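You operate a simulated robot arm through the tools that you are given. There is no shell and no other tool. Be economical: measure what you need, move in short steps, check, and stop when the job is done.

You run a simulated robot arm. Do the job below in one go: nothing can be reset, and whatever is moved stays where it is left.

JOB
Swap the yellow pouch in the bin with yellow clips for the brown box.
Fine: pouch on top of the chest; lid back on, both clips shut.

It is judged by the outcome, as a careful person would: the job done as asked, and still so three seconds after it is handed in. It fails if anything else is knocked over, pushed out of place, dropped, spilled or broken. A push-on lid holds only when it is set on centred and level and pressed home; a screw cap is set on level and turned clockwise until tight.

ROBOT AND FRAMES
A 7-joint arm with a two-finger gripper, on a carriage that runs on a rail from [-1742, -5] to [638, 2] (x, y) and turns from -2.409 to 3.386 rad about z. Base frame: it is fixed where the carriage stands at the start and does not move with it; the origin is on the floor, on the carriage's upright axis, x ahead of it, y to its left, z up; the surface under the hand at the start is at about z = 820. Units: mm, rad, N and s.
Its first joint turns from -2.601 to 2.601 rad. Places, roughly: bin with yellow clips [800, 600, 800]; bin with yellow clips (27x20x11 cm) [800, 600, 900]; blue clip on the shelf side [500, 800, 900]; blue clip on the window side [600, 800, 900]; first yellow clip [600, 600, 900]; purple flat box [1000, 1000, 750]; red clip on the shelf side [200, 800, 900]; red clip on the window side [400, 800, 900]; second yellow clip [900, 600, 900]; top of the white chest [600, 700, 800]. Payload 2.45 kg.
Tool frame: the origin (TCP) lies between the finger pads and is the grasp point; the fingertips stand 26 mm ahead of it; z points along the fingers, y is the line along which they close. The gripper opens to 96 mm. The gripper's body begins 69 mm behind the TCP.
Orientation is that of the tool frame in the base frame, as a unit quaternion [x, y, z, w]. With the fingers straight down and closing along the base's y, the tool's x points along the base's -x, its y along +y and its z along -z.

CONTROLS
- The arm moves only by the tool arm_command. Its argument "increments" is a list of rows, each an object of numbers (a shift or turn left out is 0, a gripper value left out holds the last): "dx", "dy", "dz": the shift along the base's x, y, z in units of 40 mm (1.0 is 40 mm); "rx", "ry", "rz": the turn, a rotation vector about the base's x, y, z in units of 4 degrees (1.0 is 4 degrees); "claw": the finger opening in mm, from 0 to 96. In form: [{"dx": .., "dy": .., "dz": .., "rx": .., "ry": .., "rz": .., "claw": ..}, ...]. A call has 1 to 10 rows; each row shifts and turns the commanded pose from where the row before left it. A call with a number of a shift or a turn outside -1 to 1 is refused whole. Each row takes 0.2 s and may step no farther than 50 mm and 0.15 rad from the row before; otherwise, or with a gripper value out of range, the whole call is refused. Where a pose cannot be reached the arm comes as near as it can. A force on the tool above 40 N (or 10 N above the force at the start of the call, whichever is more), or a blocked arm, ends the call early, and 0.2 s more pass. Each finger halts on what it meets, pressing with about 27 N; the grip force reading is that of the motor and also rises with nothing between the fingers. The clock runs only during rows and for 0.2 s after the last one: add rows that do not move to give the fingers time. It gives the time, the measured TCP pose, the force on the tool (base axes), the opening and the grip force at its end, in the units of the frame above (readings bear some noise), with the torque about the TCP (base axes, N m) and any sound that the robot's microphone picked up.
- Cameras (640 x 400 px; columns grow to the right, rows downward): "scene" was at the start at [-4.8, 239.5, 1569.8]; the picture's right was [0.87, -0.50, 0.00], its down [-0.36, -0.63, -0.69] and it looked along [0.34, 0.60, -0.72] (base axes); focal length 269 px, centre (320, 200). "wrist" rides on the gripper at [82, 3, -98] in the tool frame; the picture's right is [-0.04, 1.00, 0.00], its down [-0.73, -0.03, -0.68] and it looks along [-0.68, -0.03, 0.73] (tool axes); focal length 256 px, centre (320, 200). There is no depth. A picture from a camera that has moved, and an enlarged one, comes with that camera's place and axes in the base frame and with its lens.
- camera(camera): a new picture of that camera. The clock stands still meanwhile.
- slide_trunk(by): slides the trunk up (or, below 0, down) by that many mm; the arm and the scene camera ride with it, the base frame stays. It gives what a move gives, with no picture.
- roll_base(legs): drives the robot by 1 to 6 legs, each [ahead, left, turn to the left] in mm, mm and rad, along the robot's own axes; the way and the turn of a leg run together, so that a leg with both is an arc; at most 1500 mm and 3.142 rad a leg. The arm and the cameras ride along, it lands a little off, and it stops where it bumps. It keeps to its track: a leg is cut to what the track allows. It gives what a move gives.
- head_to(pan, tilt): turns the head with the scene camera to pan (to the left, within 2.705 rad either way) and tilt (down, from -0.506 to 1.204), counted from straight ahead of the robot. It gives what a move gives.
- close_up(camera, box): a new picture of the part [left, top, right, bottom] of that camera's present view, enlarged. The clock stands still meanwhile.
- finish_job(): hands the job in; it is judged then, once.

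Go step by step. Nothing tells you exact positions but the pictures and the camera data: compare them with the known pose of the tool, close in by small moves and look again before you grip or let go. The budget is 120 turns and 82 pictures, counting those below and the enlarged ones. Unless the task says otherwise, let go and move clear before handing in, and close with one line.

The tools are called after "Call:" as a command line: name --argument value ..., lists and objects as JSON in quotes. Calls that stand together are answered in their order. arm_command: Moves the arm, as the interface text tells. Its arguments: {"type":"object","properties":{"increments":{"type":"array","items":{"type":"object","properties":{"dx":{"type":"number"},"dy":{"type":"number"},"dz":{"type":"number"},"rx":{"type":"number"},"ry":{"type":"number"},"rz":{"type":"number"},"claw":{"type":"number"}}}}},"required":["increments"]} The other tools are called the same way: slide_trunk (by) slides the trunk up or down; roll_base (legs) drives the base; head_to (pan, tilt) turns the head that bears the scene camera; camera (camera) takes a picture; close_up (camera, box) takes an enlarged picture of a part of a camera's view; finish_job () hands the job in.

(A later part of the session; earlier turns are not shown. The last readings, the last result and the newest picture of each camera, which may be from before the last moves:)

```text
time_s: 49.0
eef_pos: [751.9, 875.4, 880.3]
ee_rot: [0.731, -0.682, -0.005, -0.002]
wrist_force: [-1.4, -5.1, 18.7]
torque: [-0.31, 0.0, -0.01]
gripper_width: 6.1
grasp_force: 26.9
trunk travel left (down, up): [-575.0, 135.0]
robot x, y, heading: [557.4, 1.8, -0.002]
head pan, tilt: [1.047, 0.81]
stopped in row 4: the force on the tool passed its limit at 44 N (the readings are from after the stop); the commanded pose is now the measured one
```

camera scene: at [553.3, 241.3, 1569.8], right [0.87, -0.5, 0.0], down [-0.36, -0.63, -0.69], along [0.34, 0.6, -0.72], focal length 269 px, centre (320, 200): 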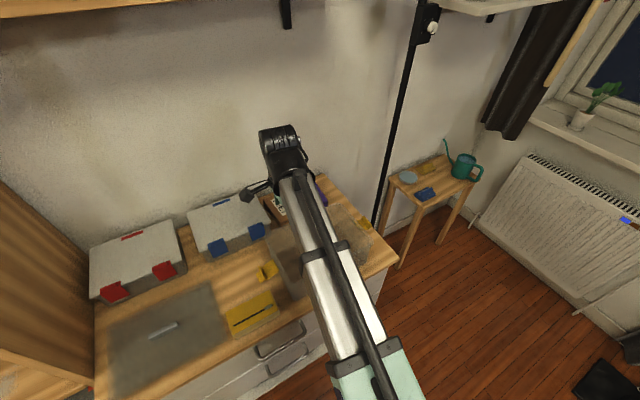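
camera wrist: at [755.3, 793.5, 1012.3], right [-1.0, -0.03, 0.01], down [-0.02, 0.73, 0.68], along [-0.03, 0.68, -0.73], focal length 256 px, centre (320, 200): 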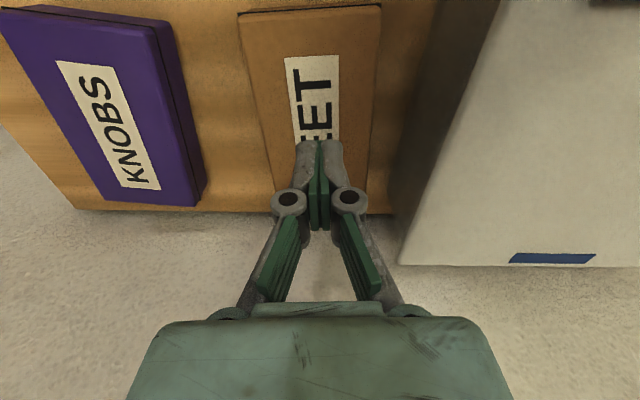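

Contact at 19 N on the box top (z≈854). Drag toward +x.

Call:
arm_command --increments '[{"dx": 0.12}, {"dx": 0.12}, {"dx": 0.12}, {"dx": 0.12}, {"dx": 0.12}, {}]'

Call:
camera --camera "wrist"

```text
time_s: 50.6
eef_pos: [774.9, 876.6, 879.9]
ee_rot: [0.732, -0.681, -0.006, -0.002]
wrist_force: [-3.1, -5.2, 17.1]
torque: [-0.32, 0.03, 0.01]
gripper_width: 6.0
grasp_force: 27.2
trunk travel left (down, up): [-575.0, 135.0]
robot x, y, heading: [554.4, 2.2, -0.003]
head pan, tilt: [1.047, 0.81]
stopped in row 6: the force on the tool passed its limit at 40 N (the readings are from after the stop); the commanded pose is now the measured one
```

```text
44 pictures are left
camera wrist: at [778.2, 793.1, 977.6], right [-1.0, -0.03, 0.01], down [-0.02, 0.73, 0.69], along [-0.03, 0.69, -0.73], focal length 256 px, centre (320, 200)
```

wrist: 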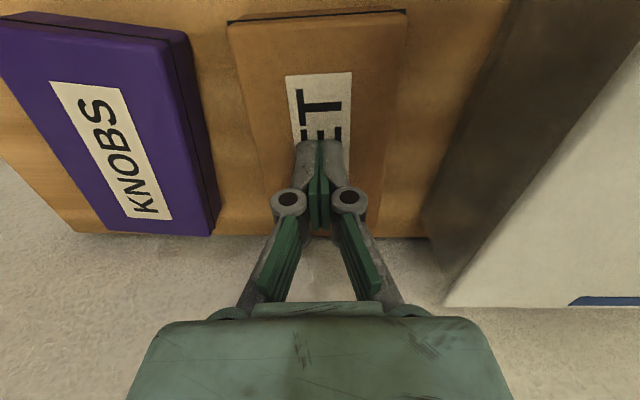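

The box followed the drag. One more 6 mm gives even clearance both sides; then lift and check.

Call:
arm_command --increments '[{"dx": 0.1}, {"dx": 0.07}, {"dz": 0.3}, {"dz": 1, "claw": 90}, {"dz": 0.5}, {}, {}]'

Call:
camera --camera "wrist"

```text
time_s: 52.2
eef_pos: [782.6, 878.7, 947.6]
ee_rot: [0.732, -0.681, -0.006, -0.001]
wrist_force: [-0.3, -0.6, -0.5]
torque: [0.01, -0.01, 0.0]
gripper_width: 89.9
grasp_force: 0.1
trunk travel left (down, up): [-575.0, 135.0]
robot x, y, heading: [557.6, -0.8, 0.002]
head pan, tilt: [1.047, 0.81]
```

```text
43 pictures are left
camera wrist: at [785.7, 795.3, 1046.2], right [-1.0, -0.03, 0.01], down [-0.02, 0.73, 0.68], along [-0.03, 0.68, -0.73], focal length 256 px, centre (320, 200)
```

wrist: 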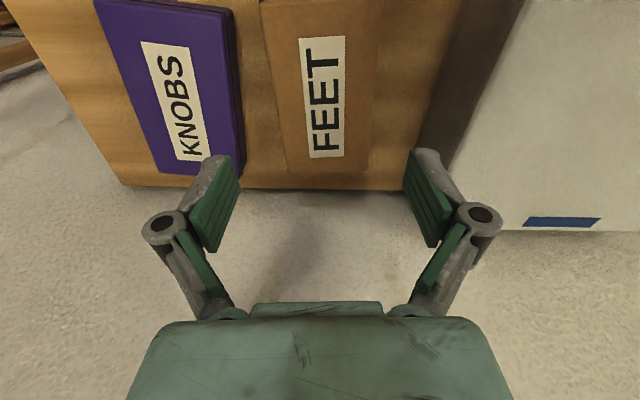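

Call:
arm_command --increments '[{"dx": -0.13, "claw": 88}, {"dz": -0.8}, {"dz": -0.6}, {}]'

Call:
camera --camera "wrist"

```text
time_s: 53.2
eef_pos: [778.1, 878.3, 892.3]
ee_rot: [0.732, -0.681, -0.005, -0.002]
wrist_force: [0.1, -0.2, -0.1]
torque: [-0.03, 0.0, -0.02]
gripper_width: 88.1
grasp_force: 0.0
trunk travel left (down, up): [-575.0, 135.0]
robot x, y, heading: [557.8, 3.8, -0.0]
head pan, tilt: [1.047, 0.81]
```

```text
42 pictures are left
camera wrist: at [780.3, 795.7, 990.1], right [-1.0, -0.03, 0.01], down [-0.02, 0.73, 0.69], along [-0.03, 0.68, -0.73], focal length 256 px, centre (320, 200)
```

wrist: 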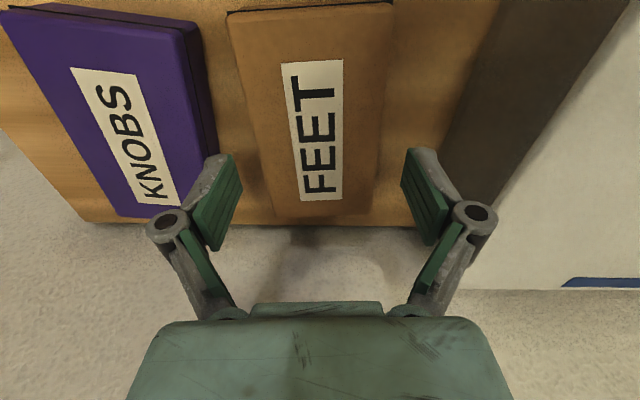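

Centred, with clear space on both sides. Descending to grip.

Call:
arm_command --increments '[{"dz": -0.25}, {"dz": -0.25}, {"dz": -0.25}, {}]'

Call:
camera --camera "wrist"

```text
time_s: 54.2
eef_pos: [777.6, 877.2, 862.4]
ee_rot: [0.732, -0.681, -0.005, -0.001]
wrist_force: [0.3, -0.1, 0.4]
torque: [0.01, -0.01, -0.02]
gripper_width: 87.9
grasp_force: 0.1
trunk travel left (down, up): [-575.0, 135.0]
robot x, y, heading: [562.1, 2.1, -0.002]
head pan, tilt: [1.047, 0.81]
```

```text
41 pictures are left
camera wrist: at [780.5, 794.7, 960.7], right [-1.0, -0.03, 0.01], down [-0.02, 0.73, 0.69], along [-0.03, 0.68, -0.73], focal length 256 px, centre (320, 200)
```

wrist: 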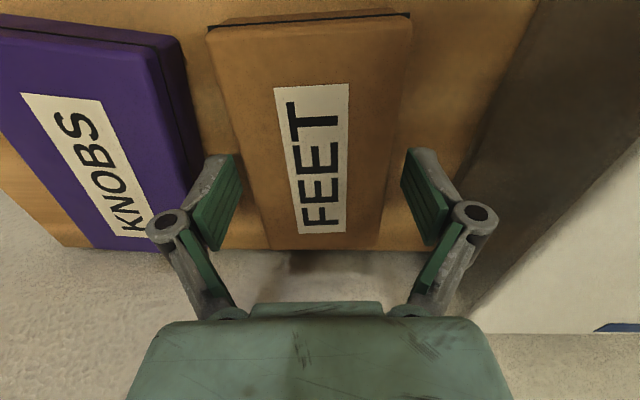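

Call:
arm_command --increments '[{"dz": -0.1}, {"claw": 0}, {}, {}, {}, {"dz": 0.3}, {"dz": 0.5}, {"dz": 1}, {"dz": 1}, {}]'

Call:
camera --camera "wrist"

```text
time_s: 56.4
eef_pos: [777.8, 876.9, 970.1]
ee_rot: [0.732, -0.682, -0.004, -0.001]
wrist_force: [0.6, 0.7, -1.6]
torque: [0.0, 0.01, -0.03]
gripper_width: 74.3
grasp_force: 26.9
trunk travel left (down, up): [-575.0, 135.0]
robot x, y, heading: [555.1, 2.8, 0.006]
head pan, tilt: [1.047, 0.81]
```

```text
40 pictures are left
camera wrist: at [780.4, 794.5, 1068.5], right [-1.0, -0.03, 0.01], down [-0.02, 0.73, 0.68], along [-0.03, 0.68, -0.73], focal length 256 px, centre (320, 200)
```

wrist: 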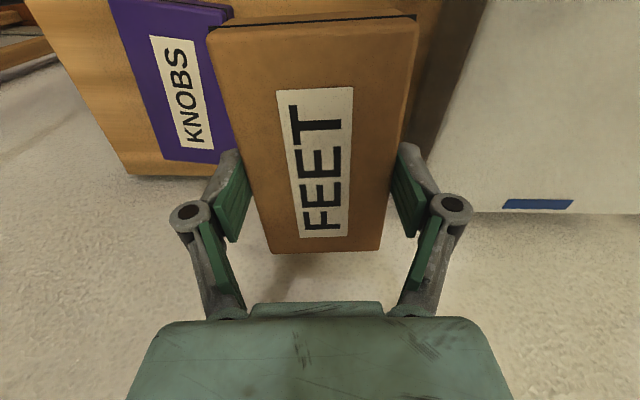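

FEET is held at 74 mm. Lift higher and carry it back over the open bin.

Call:
arm_command --increments '[{"dz": 1}, {"dz": 0.5}, {"dy": -1}, {"dy": -1}, {"dy": -1}, {"dy": -1}, {"dy": -1}, {"dy": -1, "rz": -1}, {}]'

Call:
camera --camera "wrist"

Call:
camera --camera "scene"

```text
time_s: 58.4
eef_pos: [777.2, 638.4, 1031.5]
ee_rot: [0.708, -0.706, -0.005, -0.001]
wrist_force: [-1.1, 0.4, -1.2]
torque: [0.0, -0.04, -0.01]
gripper_width: 74.3
grasp_force: 27.4
trunk travel left (down, up): [-575.0, 135.0]
robot x, y, heading: [554.5, 0.1, 0.001]
head pan, tilt: [1.047, 0.81]
```

```text
39 pictures are left
camera wrist: at [774.2, 555.4, 1129.3], right [-1.0, 0.04, 0.01], down [0.03, 0.73, 0.68], along [0.02, 0.68, -0.73], focal length 256 px, centre (320, 200)
```

wrist: 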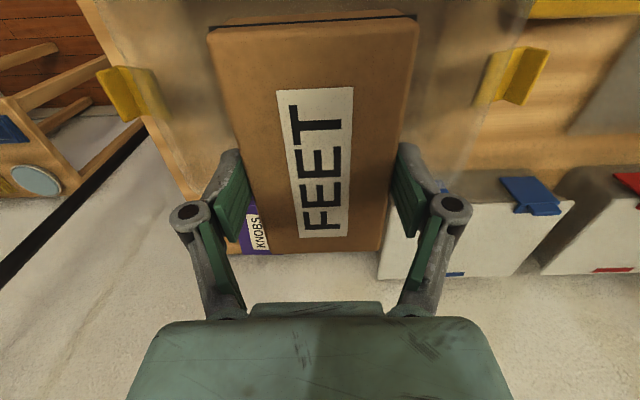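

```text
38 pictures are left
camera scene: at [553.1, 240.9, 1569.9], right [0.87, -0.5, 0.0], down [-0.36, -0.63, -0.69], along [0.34, 0.6, -0.72], focal length 269 px, centre (320, 200)
```

scene: 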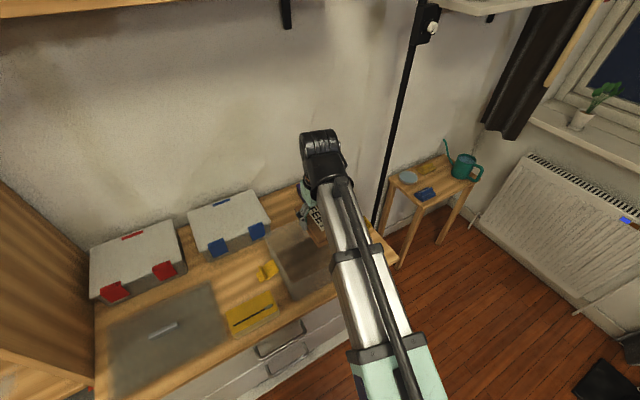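

Call:
arm_command --increments '[{"dy": 0.1, "dz": -0.5}, {"dz": -1}, {"dz": -0.7}, {}]'

Call:
camera --camera "wrist"

Call:
close_up --camera "scene" --box '[230, 180, 390, 280]'

```text
time_s: 59.4
eef_pos: [775.8, 643.6, 942.8]
ee_rot: [0.708, -0.706, -0.005, -0.002]
wrist_force: [-0.4, 0.1, -1.1]
torque: [0.03, -0.04, -0.03]
gripper_width: 74.1
grasp_force: 27.4
trunk travel left (down, up): [-575.0, 135.0]
robot x, y, heading: [555.0, -2.7, -0.0]
head pan, tilt: [1.047, 0.81]
```

```text
37 pictures are left
camera wrist: at [774.4, 560.2, 1041.1], right [-1.0, 0.04, 0.01], down [0.03, 0.73, 0.69], along [0.02, 0.68, -0.73], focal length 256 px, centre (320, 200)
```

wrist: 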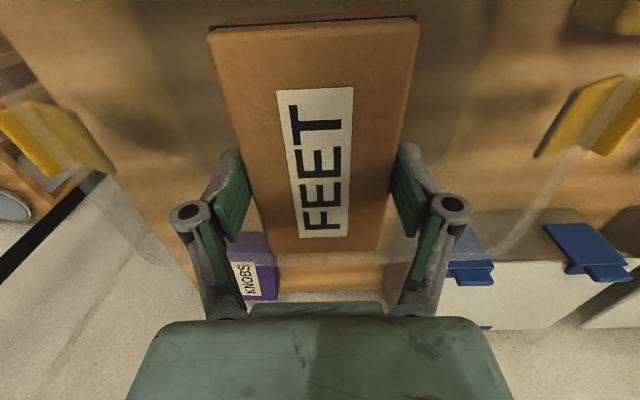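

```text
4.00 times, centred on (310, 230) of scene
camera zoom: at [553.1, 241.4, 1569.8], right [0.87, -0.5, 0.0], down [-0.36, -0.63, -0.69], along [0.34, 0.6, -0.72], focal length 1075 px, centre (360, 80)
```

zoom: 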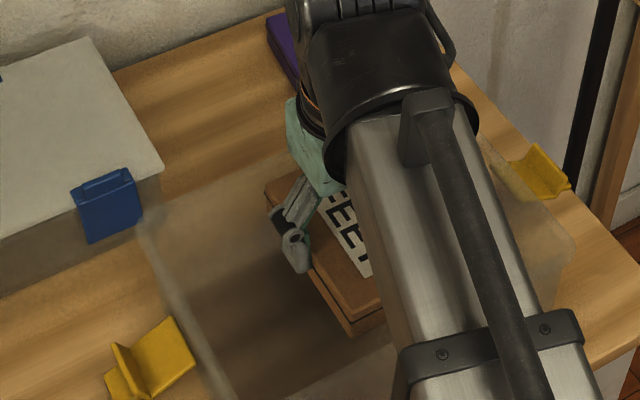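

Call:
arm_command --increments '[{"dz": -0.6}, {"dz": -0.6}, {"dz": -0.4}, {"dz": -0.1}, {"dz": -0.1}, {}]'

```text
time_s: 60.8
eef_pos: [776.1, 642.1, 870.4]
ee_rot: [0.708, -0.706, -0.005, -0.001]
wrist_force: [0.3, 0.4, -1.8]
torque: [0.0, -0.01, -0.03]
gripper_width: 74.4
grasp_force: 27.0
trunk travel left (down, up): [-575.0, 135.0]
robot x, y, heading: [557.3, -1.3, 0.005]
head pan, tilt: [1.047, 0.81]
```

Call:
arm_command --increments '[{"dz": -0.07}, {"dz": -0.07}, {"dz": -0.07}, {}]'

```text
time_s: 61.8
eef_pos: [777.7, 641.4, 862.9]
ee_rot: [0.708, -0.707, -0.005, -0.001]
wrist_force: [1.1, 2.2, 18.3]
torque: [0.07, -0.04, 0.17]
gripper_width: 74.8
grasp_force: 26.9
trunk travel left (down, up): [-575.0, 135.0]
robot x, y, heading: [558.3, -0.3, 0.001]
head pan, tilt: [1.047, 0.81]
```

The box is on the bin's floor. Release, rise, and then turn the hand back for the lid.

Call:
arm_command --increments '[{"dz": 0.05}, {"claw": 94}, {}, {"dz": 0.5}, {"dz": 1}, {"dz": 1}, {"dz": 1}, {"dz": 1}, {"rz": -1}, {"rz": -1}]'

Call:
camera --camera "wrist"

Call:
arm_command --increments '[{"rz": -1, "dx": -1}, {"rz": -1, "dx": -1}, {"rz": -1, "dx": -1}, {"rz": -1, "dx": -1}, {"rz": -1, "dx": -1}, {"rz": -1, "dx": -1}, {"rz": -1, "dx": -1}, {"rz": -1, "dx": -1}, {"rz": -1, "dx": -1}, {"rz": -1, "dx": -1}]'

Call:
arm_command --increments '[{"rz": -1}, {"rz": -1}, {"rz": -1}, {"rz": -1}, {"rz": -1}, {"rz": -1}, {"rz": -1}, {"rz": -1}, {"rz": -1}, {"rz": -1}]'

Call:
camera --camera "scene"

Call:
camera --camera "wrist"

```text
time_s: 64.0
eef_pos: [778.3, 643.2, 1045.4]
ee_rot: [-0.656, 0.755, 0.004, 0.002]
wrist_force: [-1.1, -0.1, 0.3]
torque: [-0.02, -0.02, 0.02]
gripper_width: 93.9
grasp_force: 0.0
trunk travel left (down, up): [-575.0, 135.0]
robot x, y, heading: [557.8, 4.4, 0.001]
head pan, tilt: [1.047, 0.81]
```

```text
35 pictures are left
camera wrist: at [764.7, 560.3, 1142.8], right [-0.98, 0.18, 0.01], down [0.13, 0.72, 0.69], along [0.12, 0.67, -0.73], focal length 256 px, centre (320, 200)
```

wrist: 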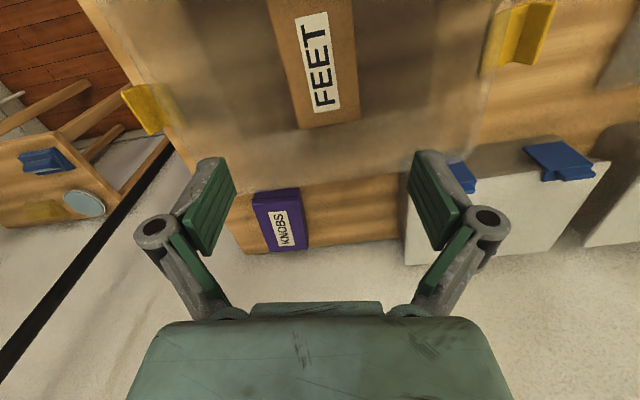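

```text
time_s: 66.2
eef_pos: [377.5, 641.7, 1044.9]
ee_rot: [-0.358, 0.934, 0.004, 0.003]
wrist_force: [0.5, 0.9, -0.3]
torque: [-0.01, 0.0, -0.01]
gripper_width: 94.0
grasp_force: 0.0
trunk travel left (down, up): [-575.0, 135.0]
robot x, y, heading: [555.7, -0.4, -0.001]
head pan, tilt: [1.047, 0.81]
```

```text
time_s: 68.4
eef_pos: [377.7, 641.4, 1044.2]
ee_rot: [-0.017, 1.0, 0.003, 0.005]
wrist_force: [-0.3, 0.1, -0.3]
torque: [0.0, 0.0, 0.02]
gripper_width: 94.1
grasp_force: 0.1
trunk travel left (down, up): [-575.0, 135.0]
robot x, y, heading: [556.5, 1.9, 0.007]
head pan, tilt: [1.047, 0.81]
```

```text
34 pictures are left
camera scene: at [553.0, 241.2, 1569.8], right [0.87, -0.5, 0.0], down [-0.36, -0.63, -0.69], along [0.34, 0.6, -0.72], focal length 269 px, centre (320, 200)
```

scene: 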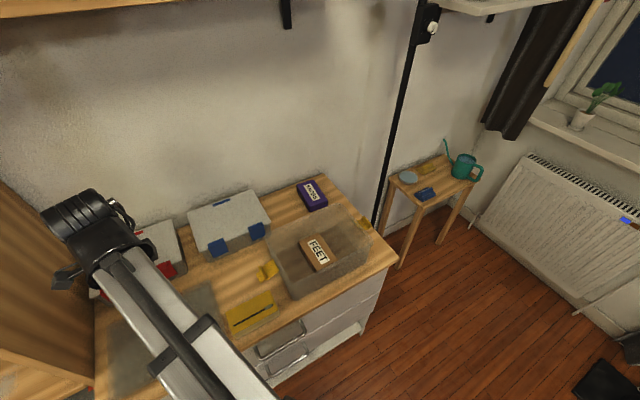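

```text
33 pictures are left
camera wrist: at [295.2, 641.3, 1142.2], right [0.01, 1.0, 0.01], down [0.73, -0.01, 0.69], along [0.69, 0.0, -0.73], focal length 256 px, centre (320, 200)
```

wrist: 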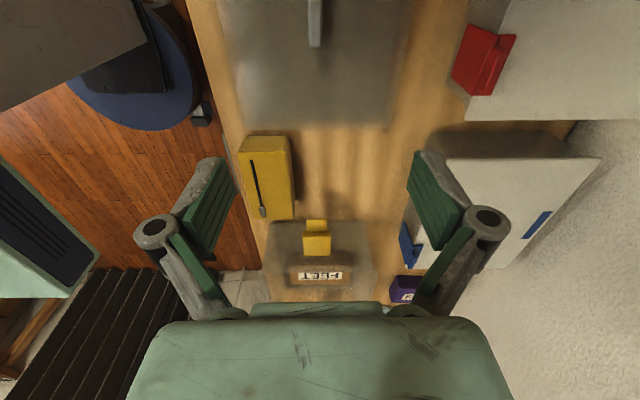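

FEET sits in the bin, and everything else is in place. Now I straighten the hand and pick the lid up by its handle at the pose I left it.

Call:
arm_command --increments '[{"rz": -0.5, "dx": -0.65, "dy": -0.04, "claw": 50}, {"dx": -0.65, "dz": -0.5}, {"dz": -1}, {"dz": -1}, {"dz": -1}, {"dz": -0.5}, {}]'

Call:
camera --camera "wrist"

```text
time_s: 70.0
eef_pos: [324.2, 642.3, 883.9]
ee_rot: [-0.001, 1.0, 0.003, 0.004]
wrist_force: [0.3, 0.7, 0.9]
torque: [-0.04, -0.01, 0.01]
gripper_width: 50.0
grasp_force: 0.1
trunk travel left (down, up): [-575.0, 135.0]
robot x, y, heading: [555.8, -1.6, 0.0]
head pan, tilt: [1.047, 0.81]
```

```text
32 pictures are left
camera wrist: at [242.9, 642.9, 981.4], right [0.04, 1.0, 0.01], down [0.73, -0.03, 0.69], along [0.68, -0.02, -0.73], focal length 256 px, centre (320, 200)
```

wrist: 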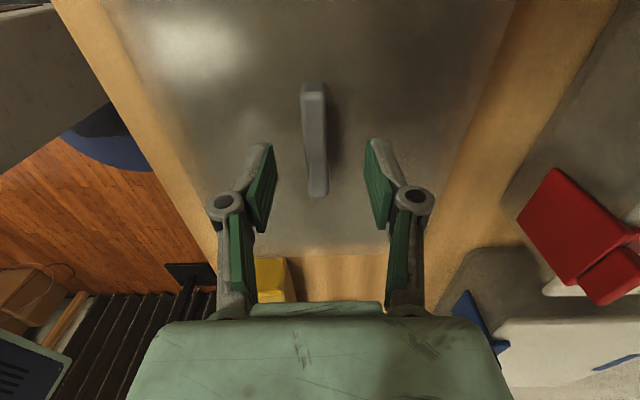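

Call:
arm_command --increments '[{"dy": -0.07, "dx": 0.03, "ry": 0.11}, {"dz": -0.3}, {"dz": -0.2}, {"claw": 0}, {}, {}]'

Call:
arm_command --increments '[{"dz": 0.3}, {"dz": 0.5}, {"dz": 1}, {"dz": 1}, {"dz": 1}, {"dz": 1}, {}]'

Call:
camera --camera "wrist"

```text
time_s: 71.4
eef_pos: [327.6, 637.5, 863.9]
ee_rot: [-0.001, 1.0, 0.002, 0.0]
wrist_force: [-0.3, 0.8, 1.2]
torque: [-0.03, 0.03, 0.02]
gripper_width: 13.4
grasp_force: 27.0
trunk travel left (down, up): [-575.0, 135.0]
robot x, y, heading: [559.9, -4.0, -0.001]
head pan, tilt: [1.047, 0.81]
```

```text
time_s: 73.0
eef_pos: [327.3, 636.6, 1056.1]
ee_rot: [-0.001, 1.0, 0.003, 0.001]
wrist_force: [0.0, 0.5, -0.7]
torque: [0.03, -0.03, 0.02]
gripper_width: 13.4
grasp_force: 27.3
trunk travel left (down, up): [-575.0, 135.0]
robot x, y, heading: [558.3, -0.8, 0.004]
head pan, tilt: [1.047, 0.81]
```

```text
31 pictures are left
camera wrist: at [245.6, 639.6, 1154.9], right [0.04, 1.0, 0.01], down [0.73, -0.03, 0.68], along [0.68, -0.02, -0.73], focal length 256 px, centre (320, 200)
```

wrist: 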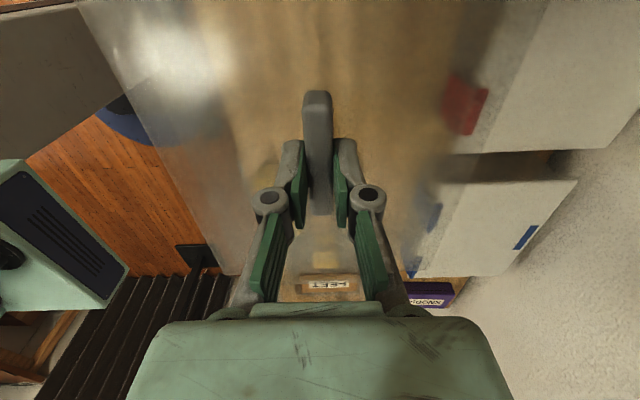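

The lid is held, almost as before (offset ≈ +1.7 mm in x). I'll carry it back over the bin, to (779, 638).

Call:
arm_command --increments '[{"dx": 1}, {"dx": 1}, {"dx": 1}, {"dx": 1}, {"dx": 1}, {"dx": 1}, {"dx": 1}, {"dx": 1}, {"dx": 1}, {"dx": 1}]'

Call:
arm_command --increments '[{"dx": 1, "dy": 0.03}, {"dx": 0.29}, {}, {"dz": -1}, {"dz": -0.5}, {}]'

Call:
close_up --camera "scene" --box '[230, 180, 390, 280]'

Call:
camera --camera "wrist"

```text
time_s: 75.2
eef_pos: [726.7, 638.5, 1055.6]
ee_rot: [-0.001, 1.0, 0.002, 0.001]
wrist_force: [0.3, 0.0, -1.3]
torque: [0.03, 0.02, 0.01]
gripper_width: 13.5
grasp_force: 26.8
trunk travel left (down, up): [-575.0, 135.0]
robot x, y, heading: [560.1, -0.4, -0.0]
head pan, tilt: [1.047, 0.81]
```

```text
time_s: 76.6
eef_pos: [779.2, 640.1, 994.7]
ee_rot: [-0.001, 1.0, 0.003, 0.001]
wrist_force: [0.2, -0.5, -0.2]
torque: [0.0, -0.03, -0.01]
gripper_width: 13.6
grasp_force: 27.1
trunk travel left (down, up): [-575.0, 135.0]
robot x, y, heading: [559.4, 2.6, 0.002]
head pan, tilt: [1.047, 0.81]
```

```text
4.00 times, centred on (310, 230) of scene
camera zoom: at [553.0, 241.3, 1569.8], right [0.87, -0.5, 0.0], down [-0.36, -0.63, -0.69], along [0.34, 0.6, -0.72], focal length 1075 px, centre (360, 80)
```

zoom: 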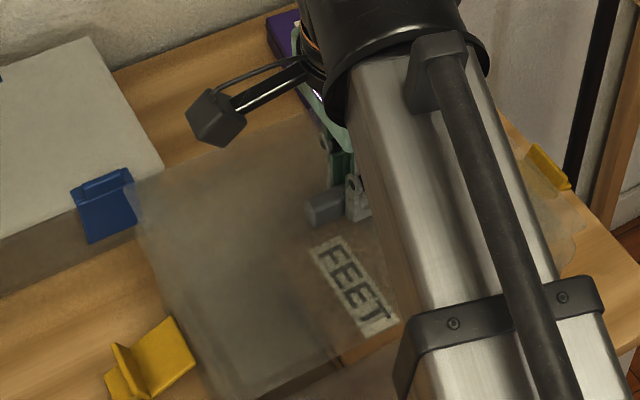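

```text
29 pictures are left
camera wrist: at [696.7, 641.1, 1094.8], right [0.04, 1.0, 0.01], down [0.73, -0.03, 0.68], along [0.68, -0.02, -0.73], focal length 256 px, centre (320, 200)
```

wrist: 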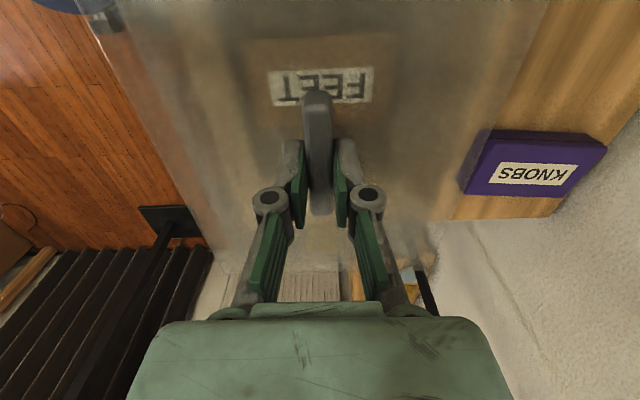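

Call:
arm_command --increments '[{"dy": -0.03, "dz": -0.3}, {"dz": -0.2}, {}]'

Call:
arm_command --increments '[{"dz": -0.07}, {"dz": -0.07}, {"dz": -0.07}, {"dz": -0.07}, {}]'

Call:
close_up --camera "scene" --box '[230, 180, 390, 280]'

```text
time_s: 77.4
eef_pos: [779.9, 638.3, 974.8]
ee_rot: [0.0, 1.0, 0.004, 0.0]
wrist_force: [0.4, -0.2, -2.0]
torque: [-0.01, 0.0, 0.04]
gripper_width: 13.6
grasp_force: 26.9
trunk travel left (down, up): [-575.0, 135.0]
robot x, y, heading: [556.9, 0.3, -0.002]
head pan, tilt: [1.047, 0.81]
```

```text
time_s: 78.6
eef_pos: [777.6, 637.9, 967.3]
ee_rot: [0.0, 1.0, 0.005, 0.002]
wrist_force: [0.7, 1.7, 13.8]
torque: [-0.04, 0.32, -0.03]
gripper_width: 13.5
grasp_force: 26.4
trunk travel left (down, up): [-575.0, 135.0]
robot x, y, heading: [557.3, -1.1, -0.0]
head pan, tilt: [1.047, 0.81]
```

```text
4.00 times, centred on (310, 230) of scene
camera zoom: at [552.7, 240.2, 1570.2], right [0.87, -0.5, 0.0], down [-0.36, -0.63, -0.69], along [0.34, 0.6, -0.72], focal length 1075 px, centre (360, 80)
```

zoom: 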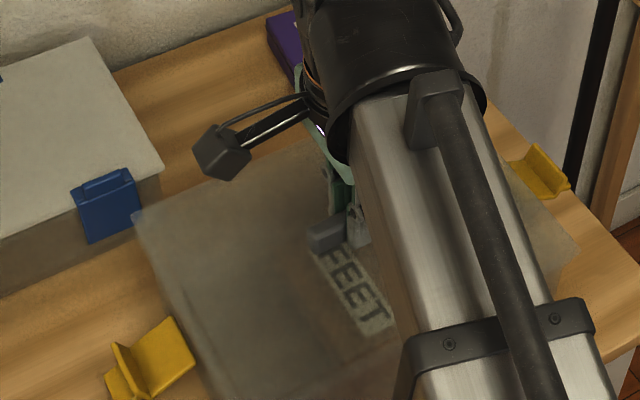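

Call:
arm_command --increments '[{"dz": -0.07}, {"dz": -0.07}, {}]'

Call:
close_up --camera "scene" --box '[250, 205, 314, 245]'

Call:
close_up --camera "scene" --box '[335, 200, 399, 240]'

```text
time_s: 79.5
eef_pos: [777.0, 637.1, 962.7]
ee_rot: [-0.001, 1.0, 0.005, 0.001]
wrist_force: [-2.3, -3.3, 18.7]
torque: [-0.33, 0.09, -0.02]
gripper_width: 13.7
grasp_force: 27.2
trunk travel left (down, up): [-575.0, 135.0]
robot x, y, heading: [557.3, 2.0, -0.004]
head pan, tilt: [1.047, 0.81]
stopped in row 3: the force on the tool passed its limit at 41 N (the readings are from after the stop); the commanded pose is now the measured one
```

```text
10.00 times, centred on (282, 225) of scene
camera zoom: at [552.2, 239.1, 1569.9], right [0.87, -0.5, 0.0], down [-0.36, -0.63, -0.69], along [0.35, 0.6, -0.72], focal length 2687 px, centre (700, -50)
```

zoom: 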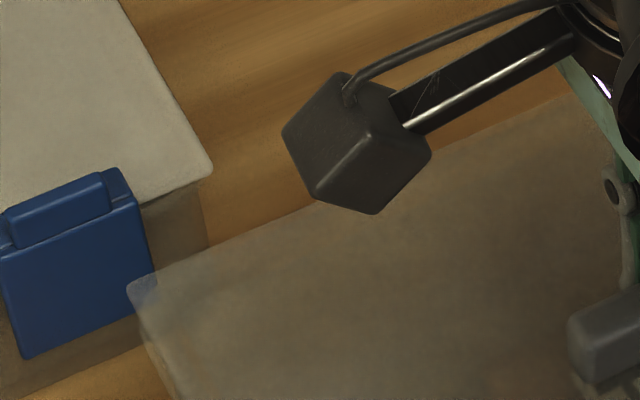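

```text
10.00 times, centred on (367, 220) of scene
camera zoom: at [552.2, 239.1, 1569.9], right [0.87, -0.5, 0.0], down [-0.36, -0.63, -0.69], along [0.35, 0.6, -0.72], focal length 2687 px, centre (-150, 0)
```

zoom: 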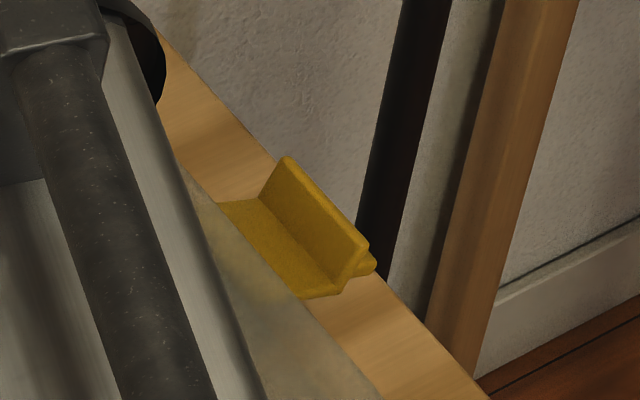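

The lid is back at its original height (962.7 vs 962.3 at first contact). I'll release, rise, and inspect its seating.

Call:
arm_command --increments '[{"claw": 40}, {}, {"dz": 0.5}, {"dz": 1}, {"dz": 1}, {"dz": 1}, {"dx": -1}, {"dx": -1}, {"dx": -1}, {"dx": -1}]'

Call:
arm_command --increments '[{"dx": -1}, {"dx": -1}, {"dx": -1}, {}]'

Call:
close_up --camera "scene" --box '[240, 180, 400, 280]'

Call:
camera --camera "wrist"

```text
time_s: 81.8
eef_pos: [618.5, 637.2, 1100.9]
ee_rot: [0.0, 1.0, 0.004, 0.001]
wrist_force: [-0.3, 1.0, 0.1]
torque: [0.0, 0.0, -0.01]
gripper_width: 40.0
grasp_force: 0.0
trunk travel left (down, up): [-575.0, 135.0]
robot x, y, heading: [562.8, 2.3, -0.003]
head pan, tilt: [1.047, 0.81]
```

```text
time_s: 82.8
eef_pos: [497.5, 638.4, 1100.5]
ee_rot: [-0.002, 1.0, 0.004, 0.001]
wrist_force: [-0.6, 0.2, -0.3]
torque: [0.0, 0.0, -0.01]
gripper_width: 40.2
grasp_force: 0.1
trunk travel left (down, up): [-575.0, 135.0]
robot x, y, heading: [558.9, 4.5, -0.001]
head pan, tilt: [1.047, 0.81]
```

```text
4.00 times, centred on (320, 230) of scene
camera zoom: at [552.8, 241.2, 1569.8], right [0.87, -0.5, 0.0], down [-0.36, -0.63, -0.69], along [0.34, 0.6, -0.72], focal length 1075 px, centre (320, 80)
```

zoom: 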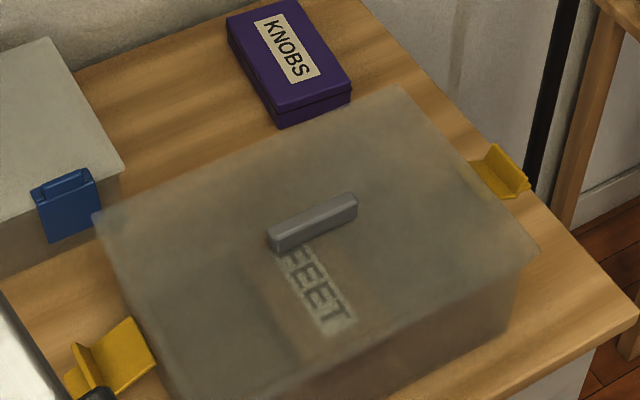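

```text
24 pictures are left
camera wrist: at [416.4, 640.2, 1198.2], right [0.04, 1.0, 0.01], down [0.73, -0.03, 0.68], along [0.68, -0.02, -0.73], focal length 256 px, centre (320, 200)
```

wrist: 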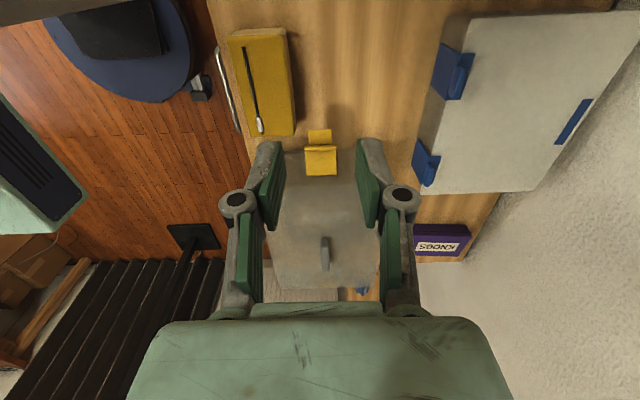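

The lid is seated and centred. Now the first clip: its hinge is at about (637, 635, 908) and its tab end at about (577, 634, 886). I'll take a closer look before pinching the tab by its sides and swinging it up.

Call:
arm_command --increments '[{"dz": -1}, {"dz": -1}, {"dz": -0.5, "dx": -0.5, "claw": 60}, {}]'

Call:
close_up --camera "wrist" --box '[256, 160, 416, 260]'

Call:
close_up --camera "scene" --box '[240, 250, 304, 290]'

```text
time_s: 83.8
eef_pos: [478.5, 637.5, 999.8]
ee_rot: [-0.001, 1.0, 0.004, 0.001]
wrist_force: [-0.2, 0.6, 0.3]
torque: [0.0, -0.01, -0.03]
gripper_width: 59.9
grasp_force: 0.2
trunk travel left (down, up): [-575.0, 135.0]
robot x, y, heading: [556.0, 0.9, 0.003]
head pan, tilt: [1.047, 0.81]
```

```text
4.00 times, centred on (336, 210) of wrist
camera zoom: at [396.6, 639.1, 1098.5], right [0.04, 1.0, 0.01], down [0.73, -0.03, 0.68], along [0.68, -0.02, -0.73], focal length 1024 px, centre (256, 160)
```

zoom: 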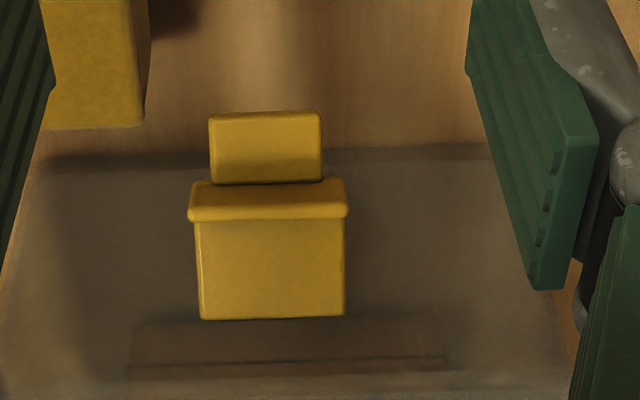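

```text
10.00 times, centred on (272, 270) of scene
camera zoom: at [552.8, 241.2, 1569.8], right [0.87, -0.5, 0.0], down [-0.36, -0.63, -0.69], along [0.34, 0.6, -0.72], focal length 2687 px, centre (800, -500)
```

zoom: 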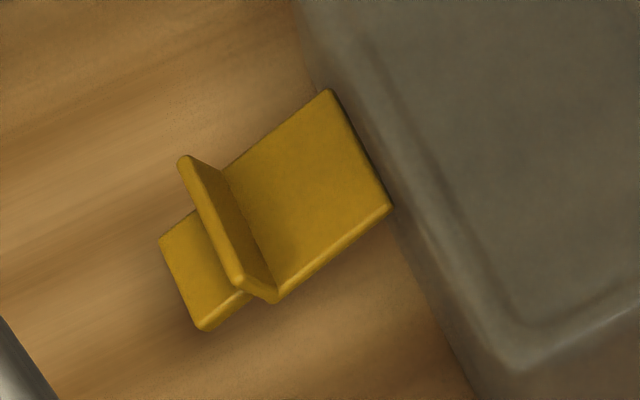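

Geometry is now clear: plate 40 mm, lip, then an 18 mm tab, hinge near (636, 908). I'll straddle the tab end with the fingers, clear of the lip.

Call:
arm_command --increments '[{"dx": 0.8}, {"dx": 0.8}, {"dx": 0.79, "dy": -0.02, "claw": 52}, {"dz": -0.8}, {"dz": -0.8}, {"dz": -0.6}, {}]'

Call:
camera --camera "wrist"

Call:
close_up --camera "scene" --box '[224, 240, 304, 290]'

```text
time_s: 85.3
eef_pos: [573.8, 638.6, 911.2]
ee_rot: [-0.001, 1.0, 0.005, 0.001]
wrist_force: [1.2, -0.6, -0.2]
torque: [-0.02, 0.0, -0.01]
gripper_width: 51.9
grasp_force: 0.1
trunk travel left (down, up): [-575.0, 135.0]
robot x, y, heading: [557.6, 2.4, -0.001]
head pan, tilt: [1.047, 0.81]
```

```text
21 pictures are left
camera wrist: at [492.3, 639.7, 1010.4], right [0.04, 1.0, 0.01], down [0.73, -0.03, 0.68], along [0.68, -0.02, -0.73], focal length 256 px, centre (320, 200)
```

wrist: 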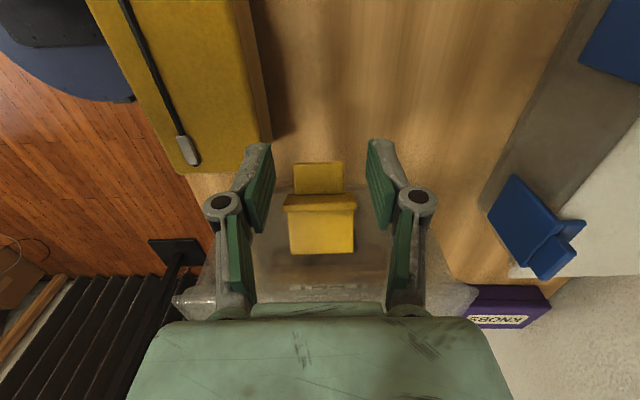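

```text
8.00 times, centred on (264, 265) of scene
camera zoom: at [553.0, 241.3, 1569.8], right [0.87, -0.5, 0.0], down [-0.36, -0.63, -0.69], along [0.34, 0.6, -0.72], focal length 2149 px, centre (768, -320)
```

zoom: 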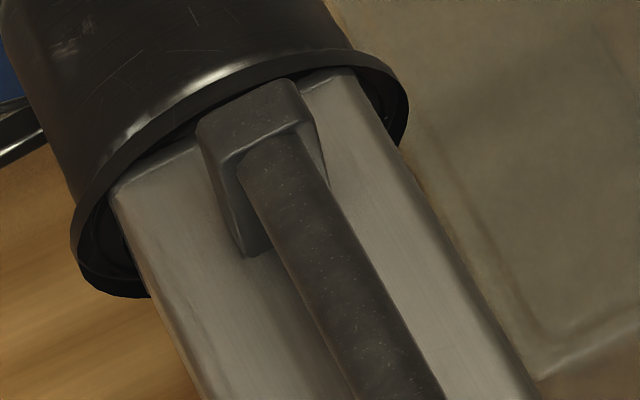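

Call:
arm_command --increments '[{"dz": -0.22}, {"claw": 28}, {}, {}]'

Call:
camera --camera "wrist"

```text
time_s: 86.3
eef_pos: [573.9, 638.4, 902.7]
ee_rot: [-0.001, 1.0, 0.005, 0.001]
wrist_force: [0.0, -1.8, 0.5]
torque: [-0.1, 0.09, -0.21]
gripper_width: 31.5
grasp_force: 26.5
trunk travel left (down, up): [-575.0, 135.0]
robot x, y, heading: [555.8, 0.9, -0.0]
head pan, tilt: [1.047, 0.81]
```

```text
19 pictures are left
camera wrist: at [492.6, 639.6, 1001.7], right [0.04, 1.0, 0.01], down [0.73, -0.03, 0.68], along [0.68, -0.02, -0.73], focal length 256 px, centre (320, 200)
```

wrist: 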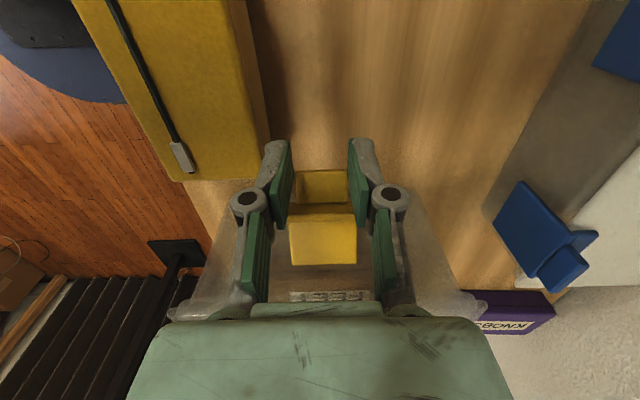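

The tab is pinched (31.5 mm wide). Begin swinging it up along the hinge arc, watching the force.

Call:
arm_command --increments '[{"dx": -0.07, "dz": 0.18}, {"dx": -0.04, "dz": 0.18}, {"dx": -0.015, "dz": 0.19}, {"dz": 0.2}, {}]'

Call:
camera --camera "wrist"

```text
time_s: 87.5
eef_pos: [568.4, 638.7, 933.5]
ee_rot: [-0.001, 1.0, 0.004, 0.001]
wrist_force: [0.5, 0.6, -5.1]
torque: [0.09, 0.67, 0.04]
gripper_width: 31.3
grasp_force: 27.3
trunk travel left (down, up): [-575.0, 135.0]
robot x, y, heading: [556.1, 1.3, -0.002]
head pan, tilt: [1.047, 0.81]
```

```text
18 pictures are left
camera wrist: at [487.8, 640.3, 1031.9], right [0.04, 1.0, 0.01], down [0.73, -0.03, 0.68], along [0.68, -0.02, -0.73], focal length 256 px, centre (320, 200)
```

wrist: 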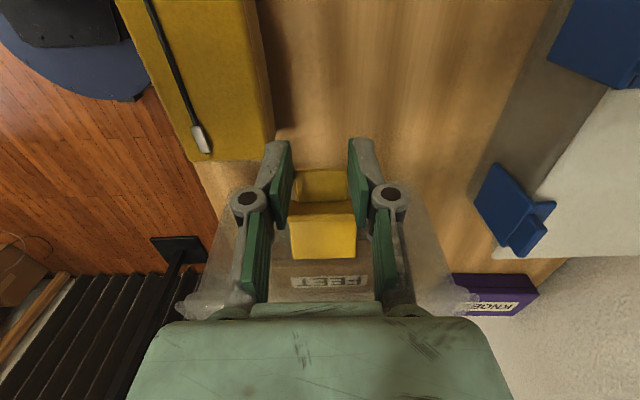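

Call:
arm_command --increments '[{"dx": 0.03, "dz": 0.19}, {"dx": 0.055, "dz": 0.185}, {"dx": 0.08, "dz": 0.18}, {"dx": 0.1, "dz": 0.165}, {}]'

Call:
camera --camera "wrist"

```text
time_s: 88.8
eef_pos: [580.4, 637.6, 962.1]
ee_rot: [0.0, 1.0, 0.005, 0.001]
wrist_force: [-0.6, -0.1, -5.2]
torque: [-0.1, 0.8, -0.03]
gripper_width: 31.2
grasp_force: 27.2
trunk travel left (down, up): [-575.0, 135.0]
robot x, y, heading: [558.0, -0.9, -0.002]
head pan, tilt: [1.047, 0.81]
```

```text
17 pictures are left
camera wrist: at [498.9, 640.2, 1060.6], right [0.04, 1.0, 0.01], down [0.73, -0.03, 0.68], along [0.68, -0.02, -0.73], focal length 256 px, centre (320, 200)
```

wrist: 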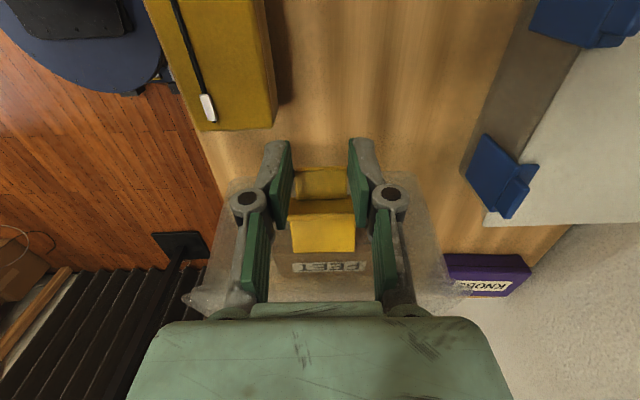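

Call:
arm_command --increments '[{"dx": 0.12, "dz": 0.15}, {"dx": 0.14, "dz": 0.135}, {"dx": 0.155, "dz": 0.115}, {"dx": 0.165, "dz": 0.095}, {}]'

Call:
camera --camera "wrist"

```text
time_s: 90.0
eef_pos: [604.0, 638.2, 982.4]
ee_rot: [-0.001, 1.0, 0.004, 0.001]
wrist_force: [0.4, 0.4, -5.3]
torque: [-0.09, 0.75, -0.03]
gripper_width: 31.6
grasp_force: 27.2
trunk travel left (down, up): [-575.0, 135.0]
robot x, y, heading: [559.0, 3.2, -0.004]
head pan, tilt: [1.047, 0.81]
```

```text
16 pictures are left
camera wrist: at [521.7, 640.0, 1080.6], right [0.04, 1.0, 0.01], down [0.73, -0.03, 0.68], along [0.68, -0.02, -0.73], focal length 256 px, centre (320, 200)
```

wrist: 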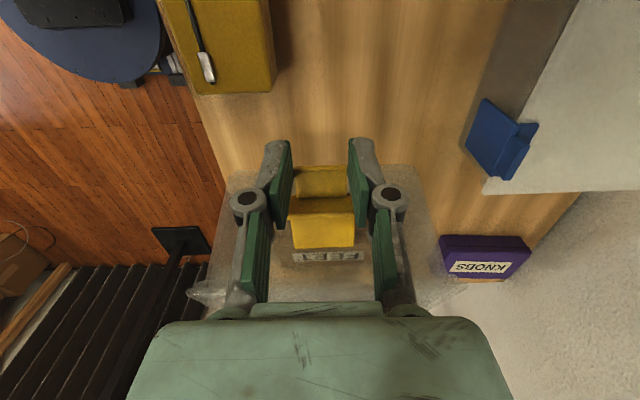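

The force is constant and the clip barely turns in the hand; I need to check whether the bin itself is being lifted.

Call:
close_up --camera "scene" --box '[224, 170, 416, 290]'

```text
3.33 times, centred on (320, 230) of scene
camera zoom: at [553.1, 241.6, 1569.8], right [0.87, -0.5, 0.0], down [-0.36, -0.63, -0.69], along [0.34, 0.6, -0.72], focal length 896 px, centre (320, 100)
```

zoom: 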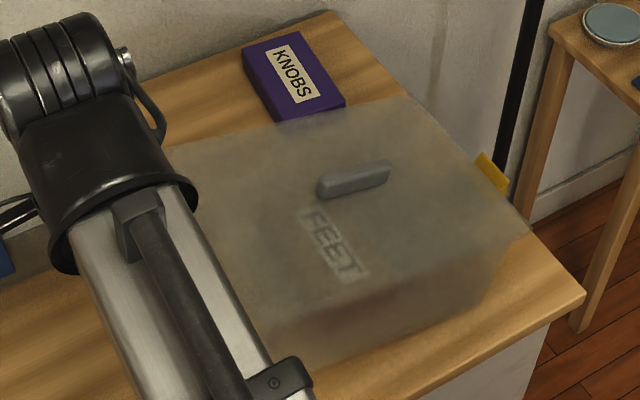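

The bin is tilting with the clip, since the hinge is stiff. I'll lower it back along the same path to where it was.

Call:
arm_command --increments '[{"dx": -0.13, "dz": -0.25}, {"dx": -0.12, "dz": -0.25}, {"dx": -0.11, "dz": -0.25}, {"dx": -0.1, "dz": -0.25}, {"dx": -0.09, "dz": -0.25}, {"dx": -0.08, "dz": -0.25}, {"dx": -0.07, "dz": -0.25}, {"dx": -0.05, "dz": -0.22}, {}]'

Call:
close_up --camera "scene" --box '[224, 170, 416, 290]'

```text
time_s: 92.0
eef_pos: [573.3, 637.6, 903.7]
ee_rot: [-0.001, 1.0, 0.005, 0.001]
wrist_force: [6.9, 0.7, 11.3]
torque: [-0.01, -0.83, 0.05]
gripper_width: 31.1
grasp_force: 26.6
trunk travel left (down, up): [-575.0, 135.0]
robot x, y, heading: [556.6, 4.9, -0.002]
head pan, tilt: [1.047, 0.81]
```

```text
3.33 times, centred on (320, 230) of scene
camera zoom: at [553.7, 240.2, 1570.1], right [0.87, -0.5, 0.0], down [-0.36, -0.63, -0.69], along [0.34, 0.6, -0.72], focal length 896 px, centre (320, 100)
```

zoom: 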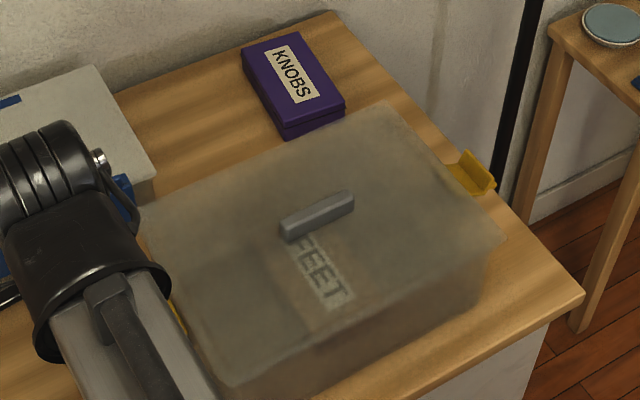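

The bin is back down and the lid is still on. The pads were resisting rotation, so the hand must turn together with the clip. I'll release, rise, and tilt the hand 44° so the fingers point toward the hinge before pinching again.

Call:
arm_command --increments '[{"claw": 54}, {}, {"dz": 0.5}, {"dz": 1}, {"ry": -1}, {"ry": -1}, {"ry": -1}, {"ry": -1}, {"ry": -1}, {"ry": -1}]'

Call:
arm_command --increments '[{"ry": -1}, {"ry": -1}, {"ry": -1}, {"ry": -1}, {"ry": -1}, {"dx": -0.8}, {"dz": -0.7}, {}]'

Call:
camera --camera "wrist"

```text
time_s: 94.2
eef_pos: [572.1, 637.8, 962.8]
ee_rot: [-0.002, 0.978, 0.003, 0.21]
wrist_force: [-0.3, -1.0, -0.2]
torque: [0.0, -0.03, -0.01]
gripper_width: 54.0
grasp_force: 0.1
trunk travel left (down, up): [-575.0, 135.0]
robot x, y, heading: [556.5, 1.3, 0.001]
head pan, tilt: [1.047, 0.81]
```

```text
time_s: 96.0
eef_pos: [541.6, 638.4, 934.1]
ee_rot: [-0.003, 0.927, 0.005, 0.376]
wrist_force: [-0.7, -0.7, 0.2]
torque: [0.03, -0.01, 0.02]
gripper_width: 53.7
grasp_force: 0.0
trunk travel left (down, up): [-575.0, 135.0]
robot x, y, heading: [558.3, 3.7, 0.0]
head pan, tilt: [1.047, 0.81]
```

```text
13 pictures are left
camera wrist: at [414.3, 639.8, 949.0], right [0.02, 1.0, 0.03], down [0.05, -0.03, 1.0], along [1.0, -0.02, -0.06], focal length 256 px, centre (320, 200)
```

wrist: 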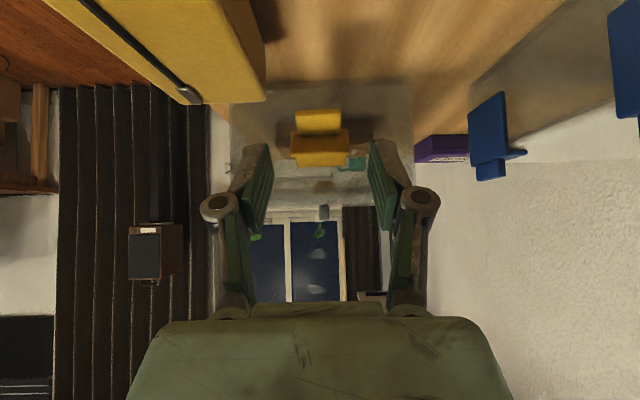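

Call:
arm_command --increments '[{"dx": 0.37, "dz": -0.47}, {"dx": 0.37, "dz": -0.47}, {}, {"claw": 26}, {}, {}]'

Call:
close_up --camera "wrist" --box '[192, 80, 448, 240]'

```text
time_s: 97.3
eef_pos: [569.8, 639.0, 897.5]
ee_rot: [-0.003, 0.927, 0.004, 0.375]
wrist_force: [-0.6, -0.1, 0.1]
torque: [-0.06, 0.09, 0.01]
gripper_width: 31.2
grasp_force: 26.9
trunk travel left (down, up): [-575.0, 135.0]
robot x, y, heading: [560.5, 3.1, 0.0]
head pan, tilt: [1.047, 0.81]
```

```text
2.50 times, centred on (320, 160) of wrist
camera zoom: at [443.6, 639.9, 912.4], right [0.02, 1.0, 0.03], down [0.05, -0.03, 1.0], along [1.0, -0.02, -0.06], focal length 640 px, centre (320, 300)
```

zoom: 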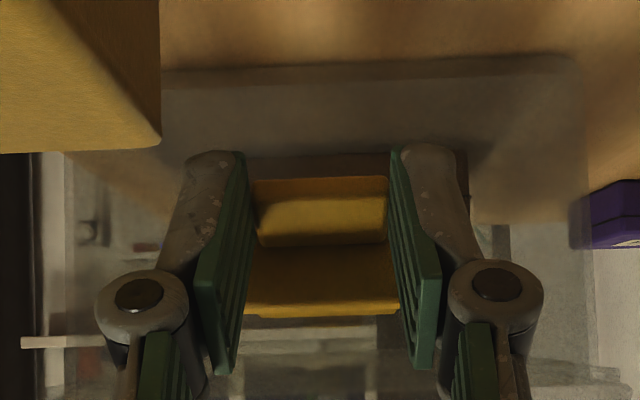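

Pinched. Now swing up with the hand turning along with the clip, five rows at a time.

Call:
arm_command --increments '[{"dx": -0.016, "dz": 0.117, "ry": 1}, {"dx": -0.008, "dz": 0.1175, "ry": 1}, {"dx": 0, "dz": 0.118, "ry": 1}, {"dx": 0.008, "dz": 0.1175, "ry": 1}, {"dx": 0.017, "dz": 0.1165, "ry": 1}, {}]'

Call:
close_up --camera "scene" --box '[224, 170, 416, 290]'

```text
time_s: 98.8
eef_pos: [571.8, 637.5, 921.7]
ee_rot: [-0.002, 0.978, 0.005, 0.208]
wrist_force: [6.0, 0.2, 10.8]
torque: [0.02, -0.86, 0.13]
gripper_width: 31.0
grasp_force: 27.2
trunk travel left (down, up): [-575.0, 135.0]
robot x, y, heading: [557.1, -0.7, 0.001]
head pan, tilt: [1.047, 0.81]
```

```text
3.33 times, centred on (320, 230) of scene
camera zoom: at [553.6, 240.4, 1570.0], right [0.87, -0.5, 0.0], down [-0.36, -0.63, -0.69], along [0.34, 0.6, -0.72], focal length 896 px, centre (320, 100)
```

zoom: 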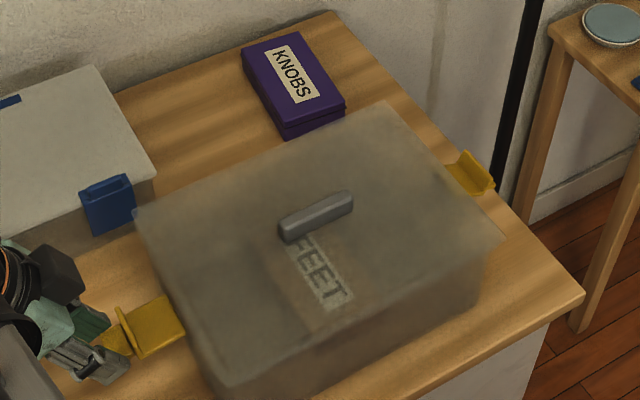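

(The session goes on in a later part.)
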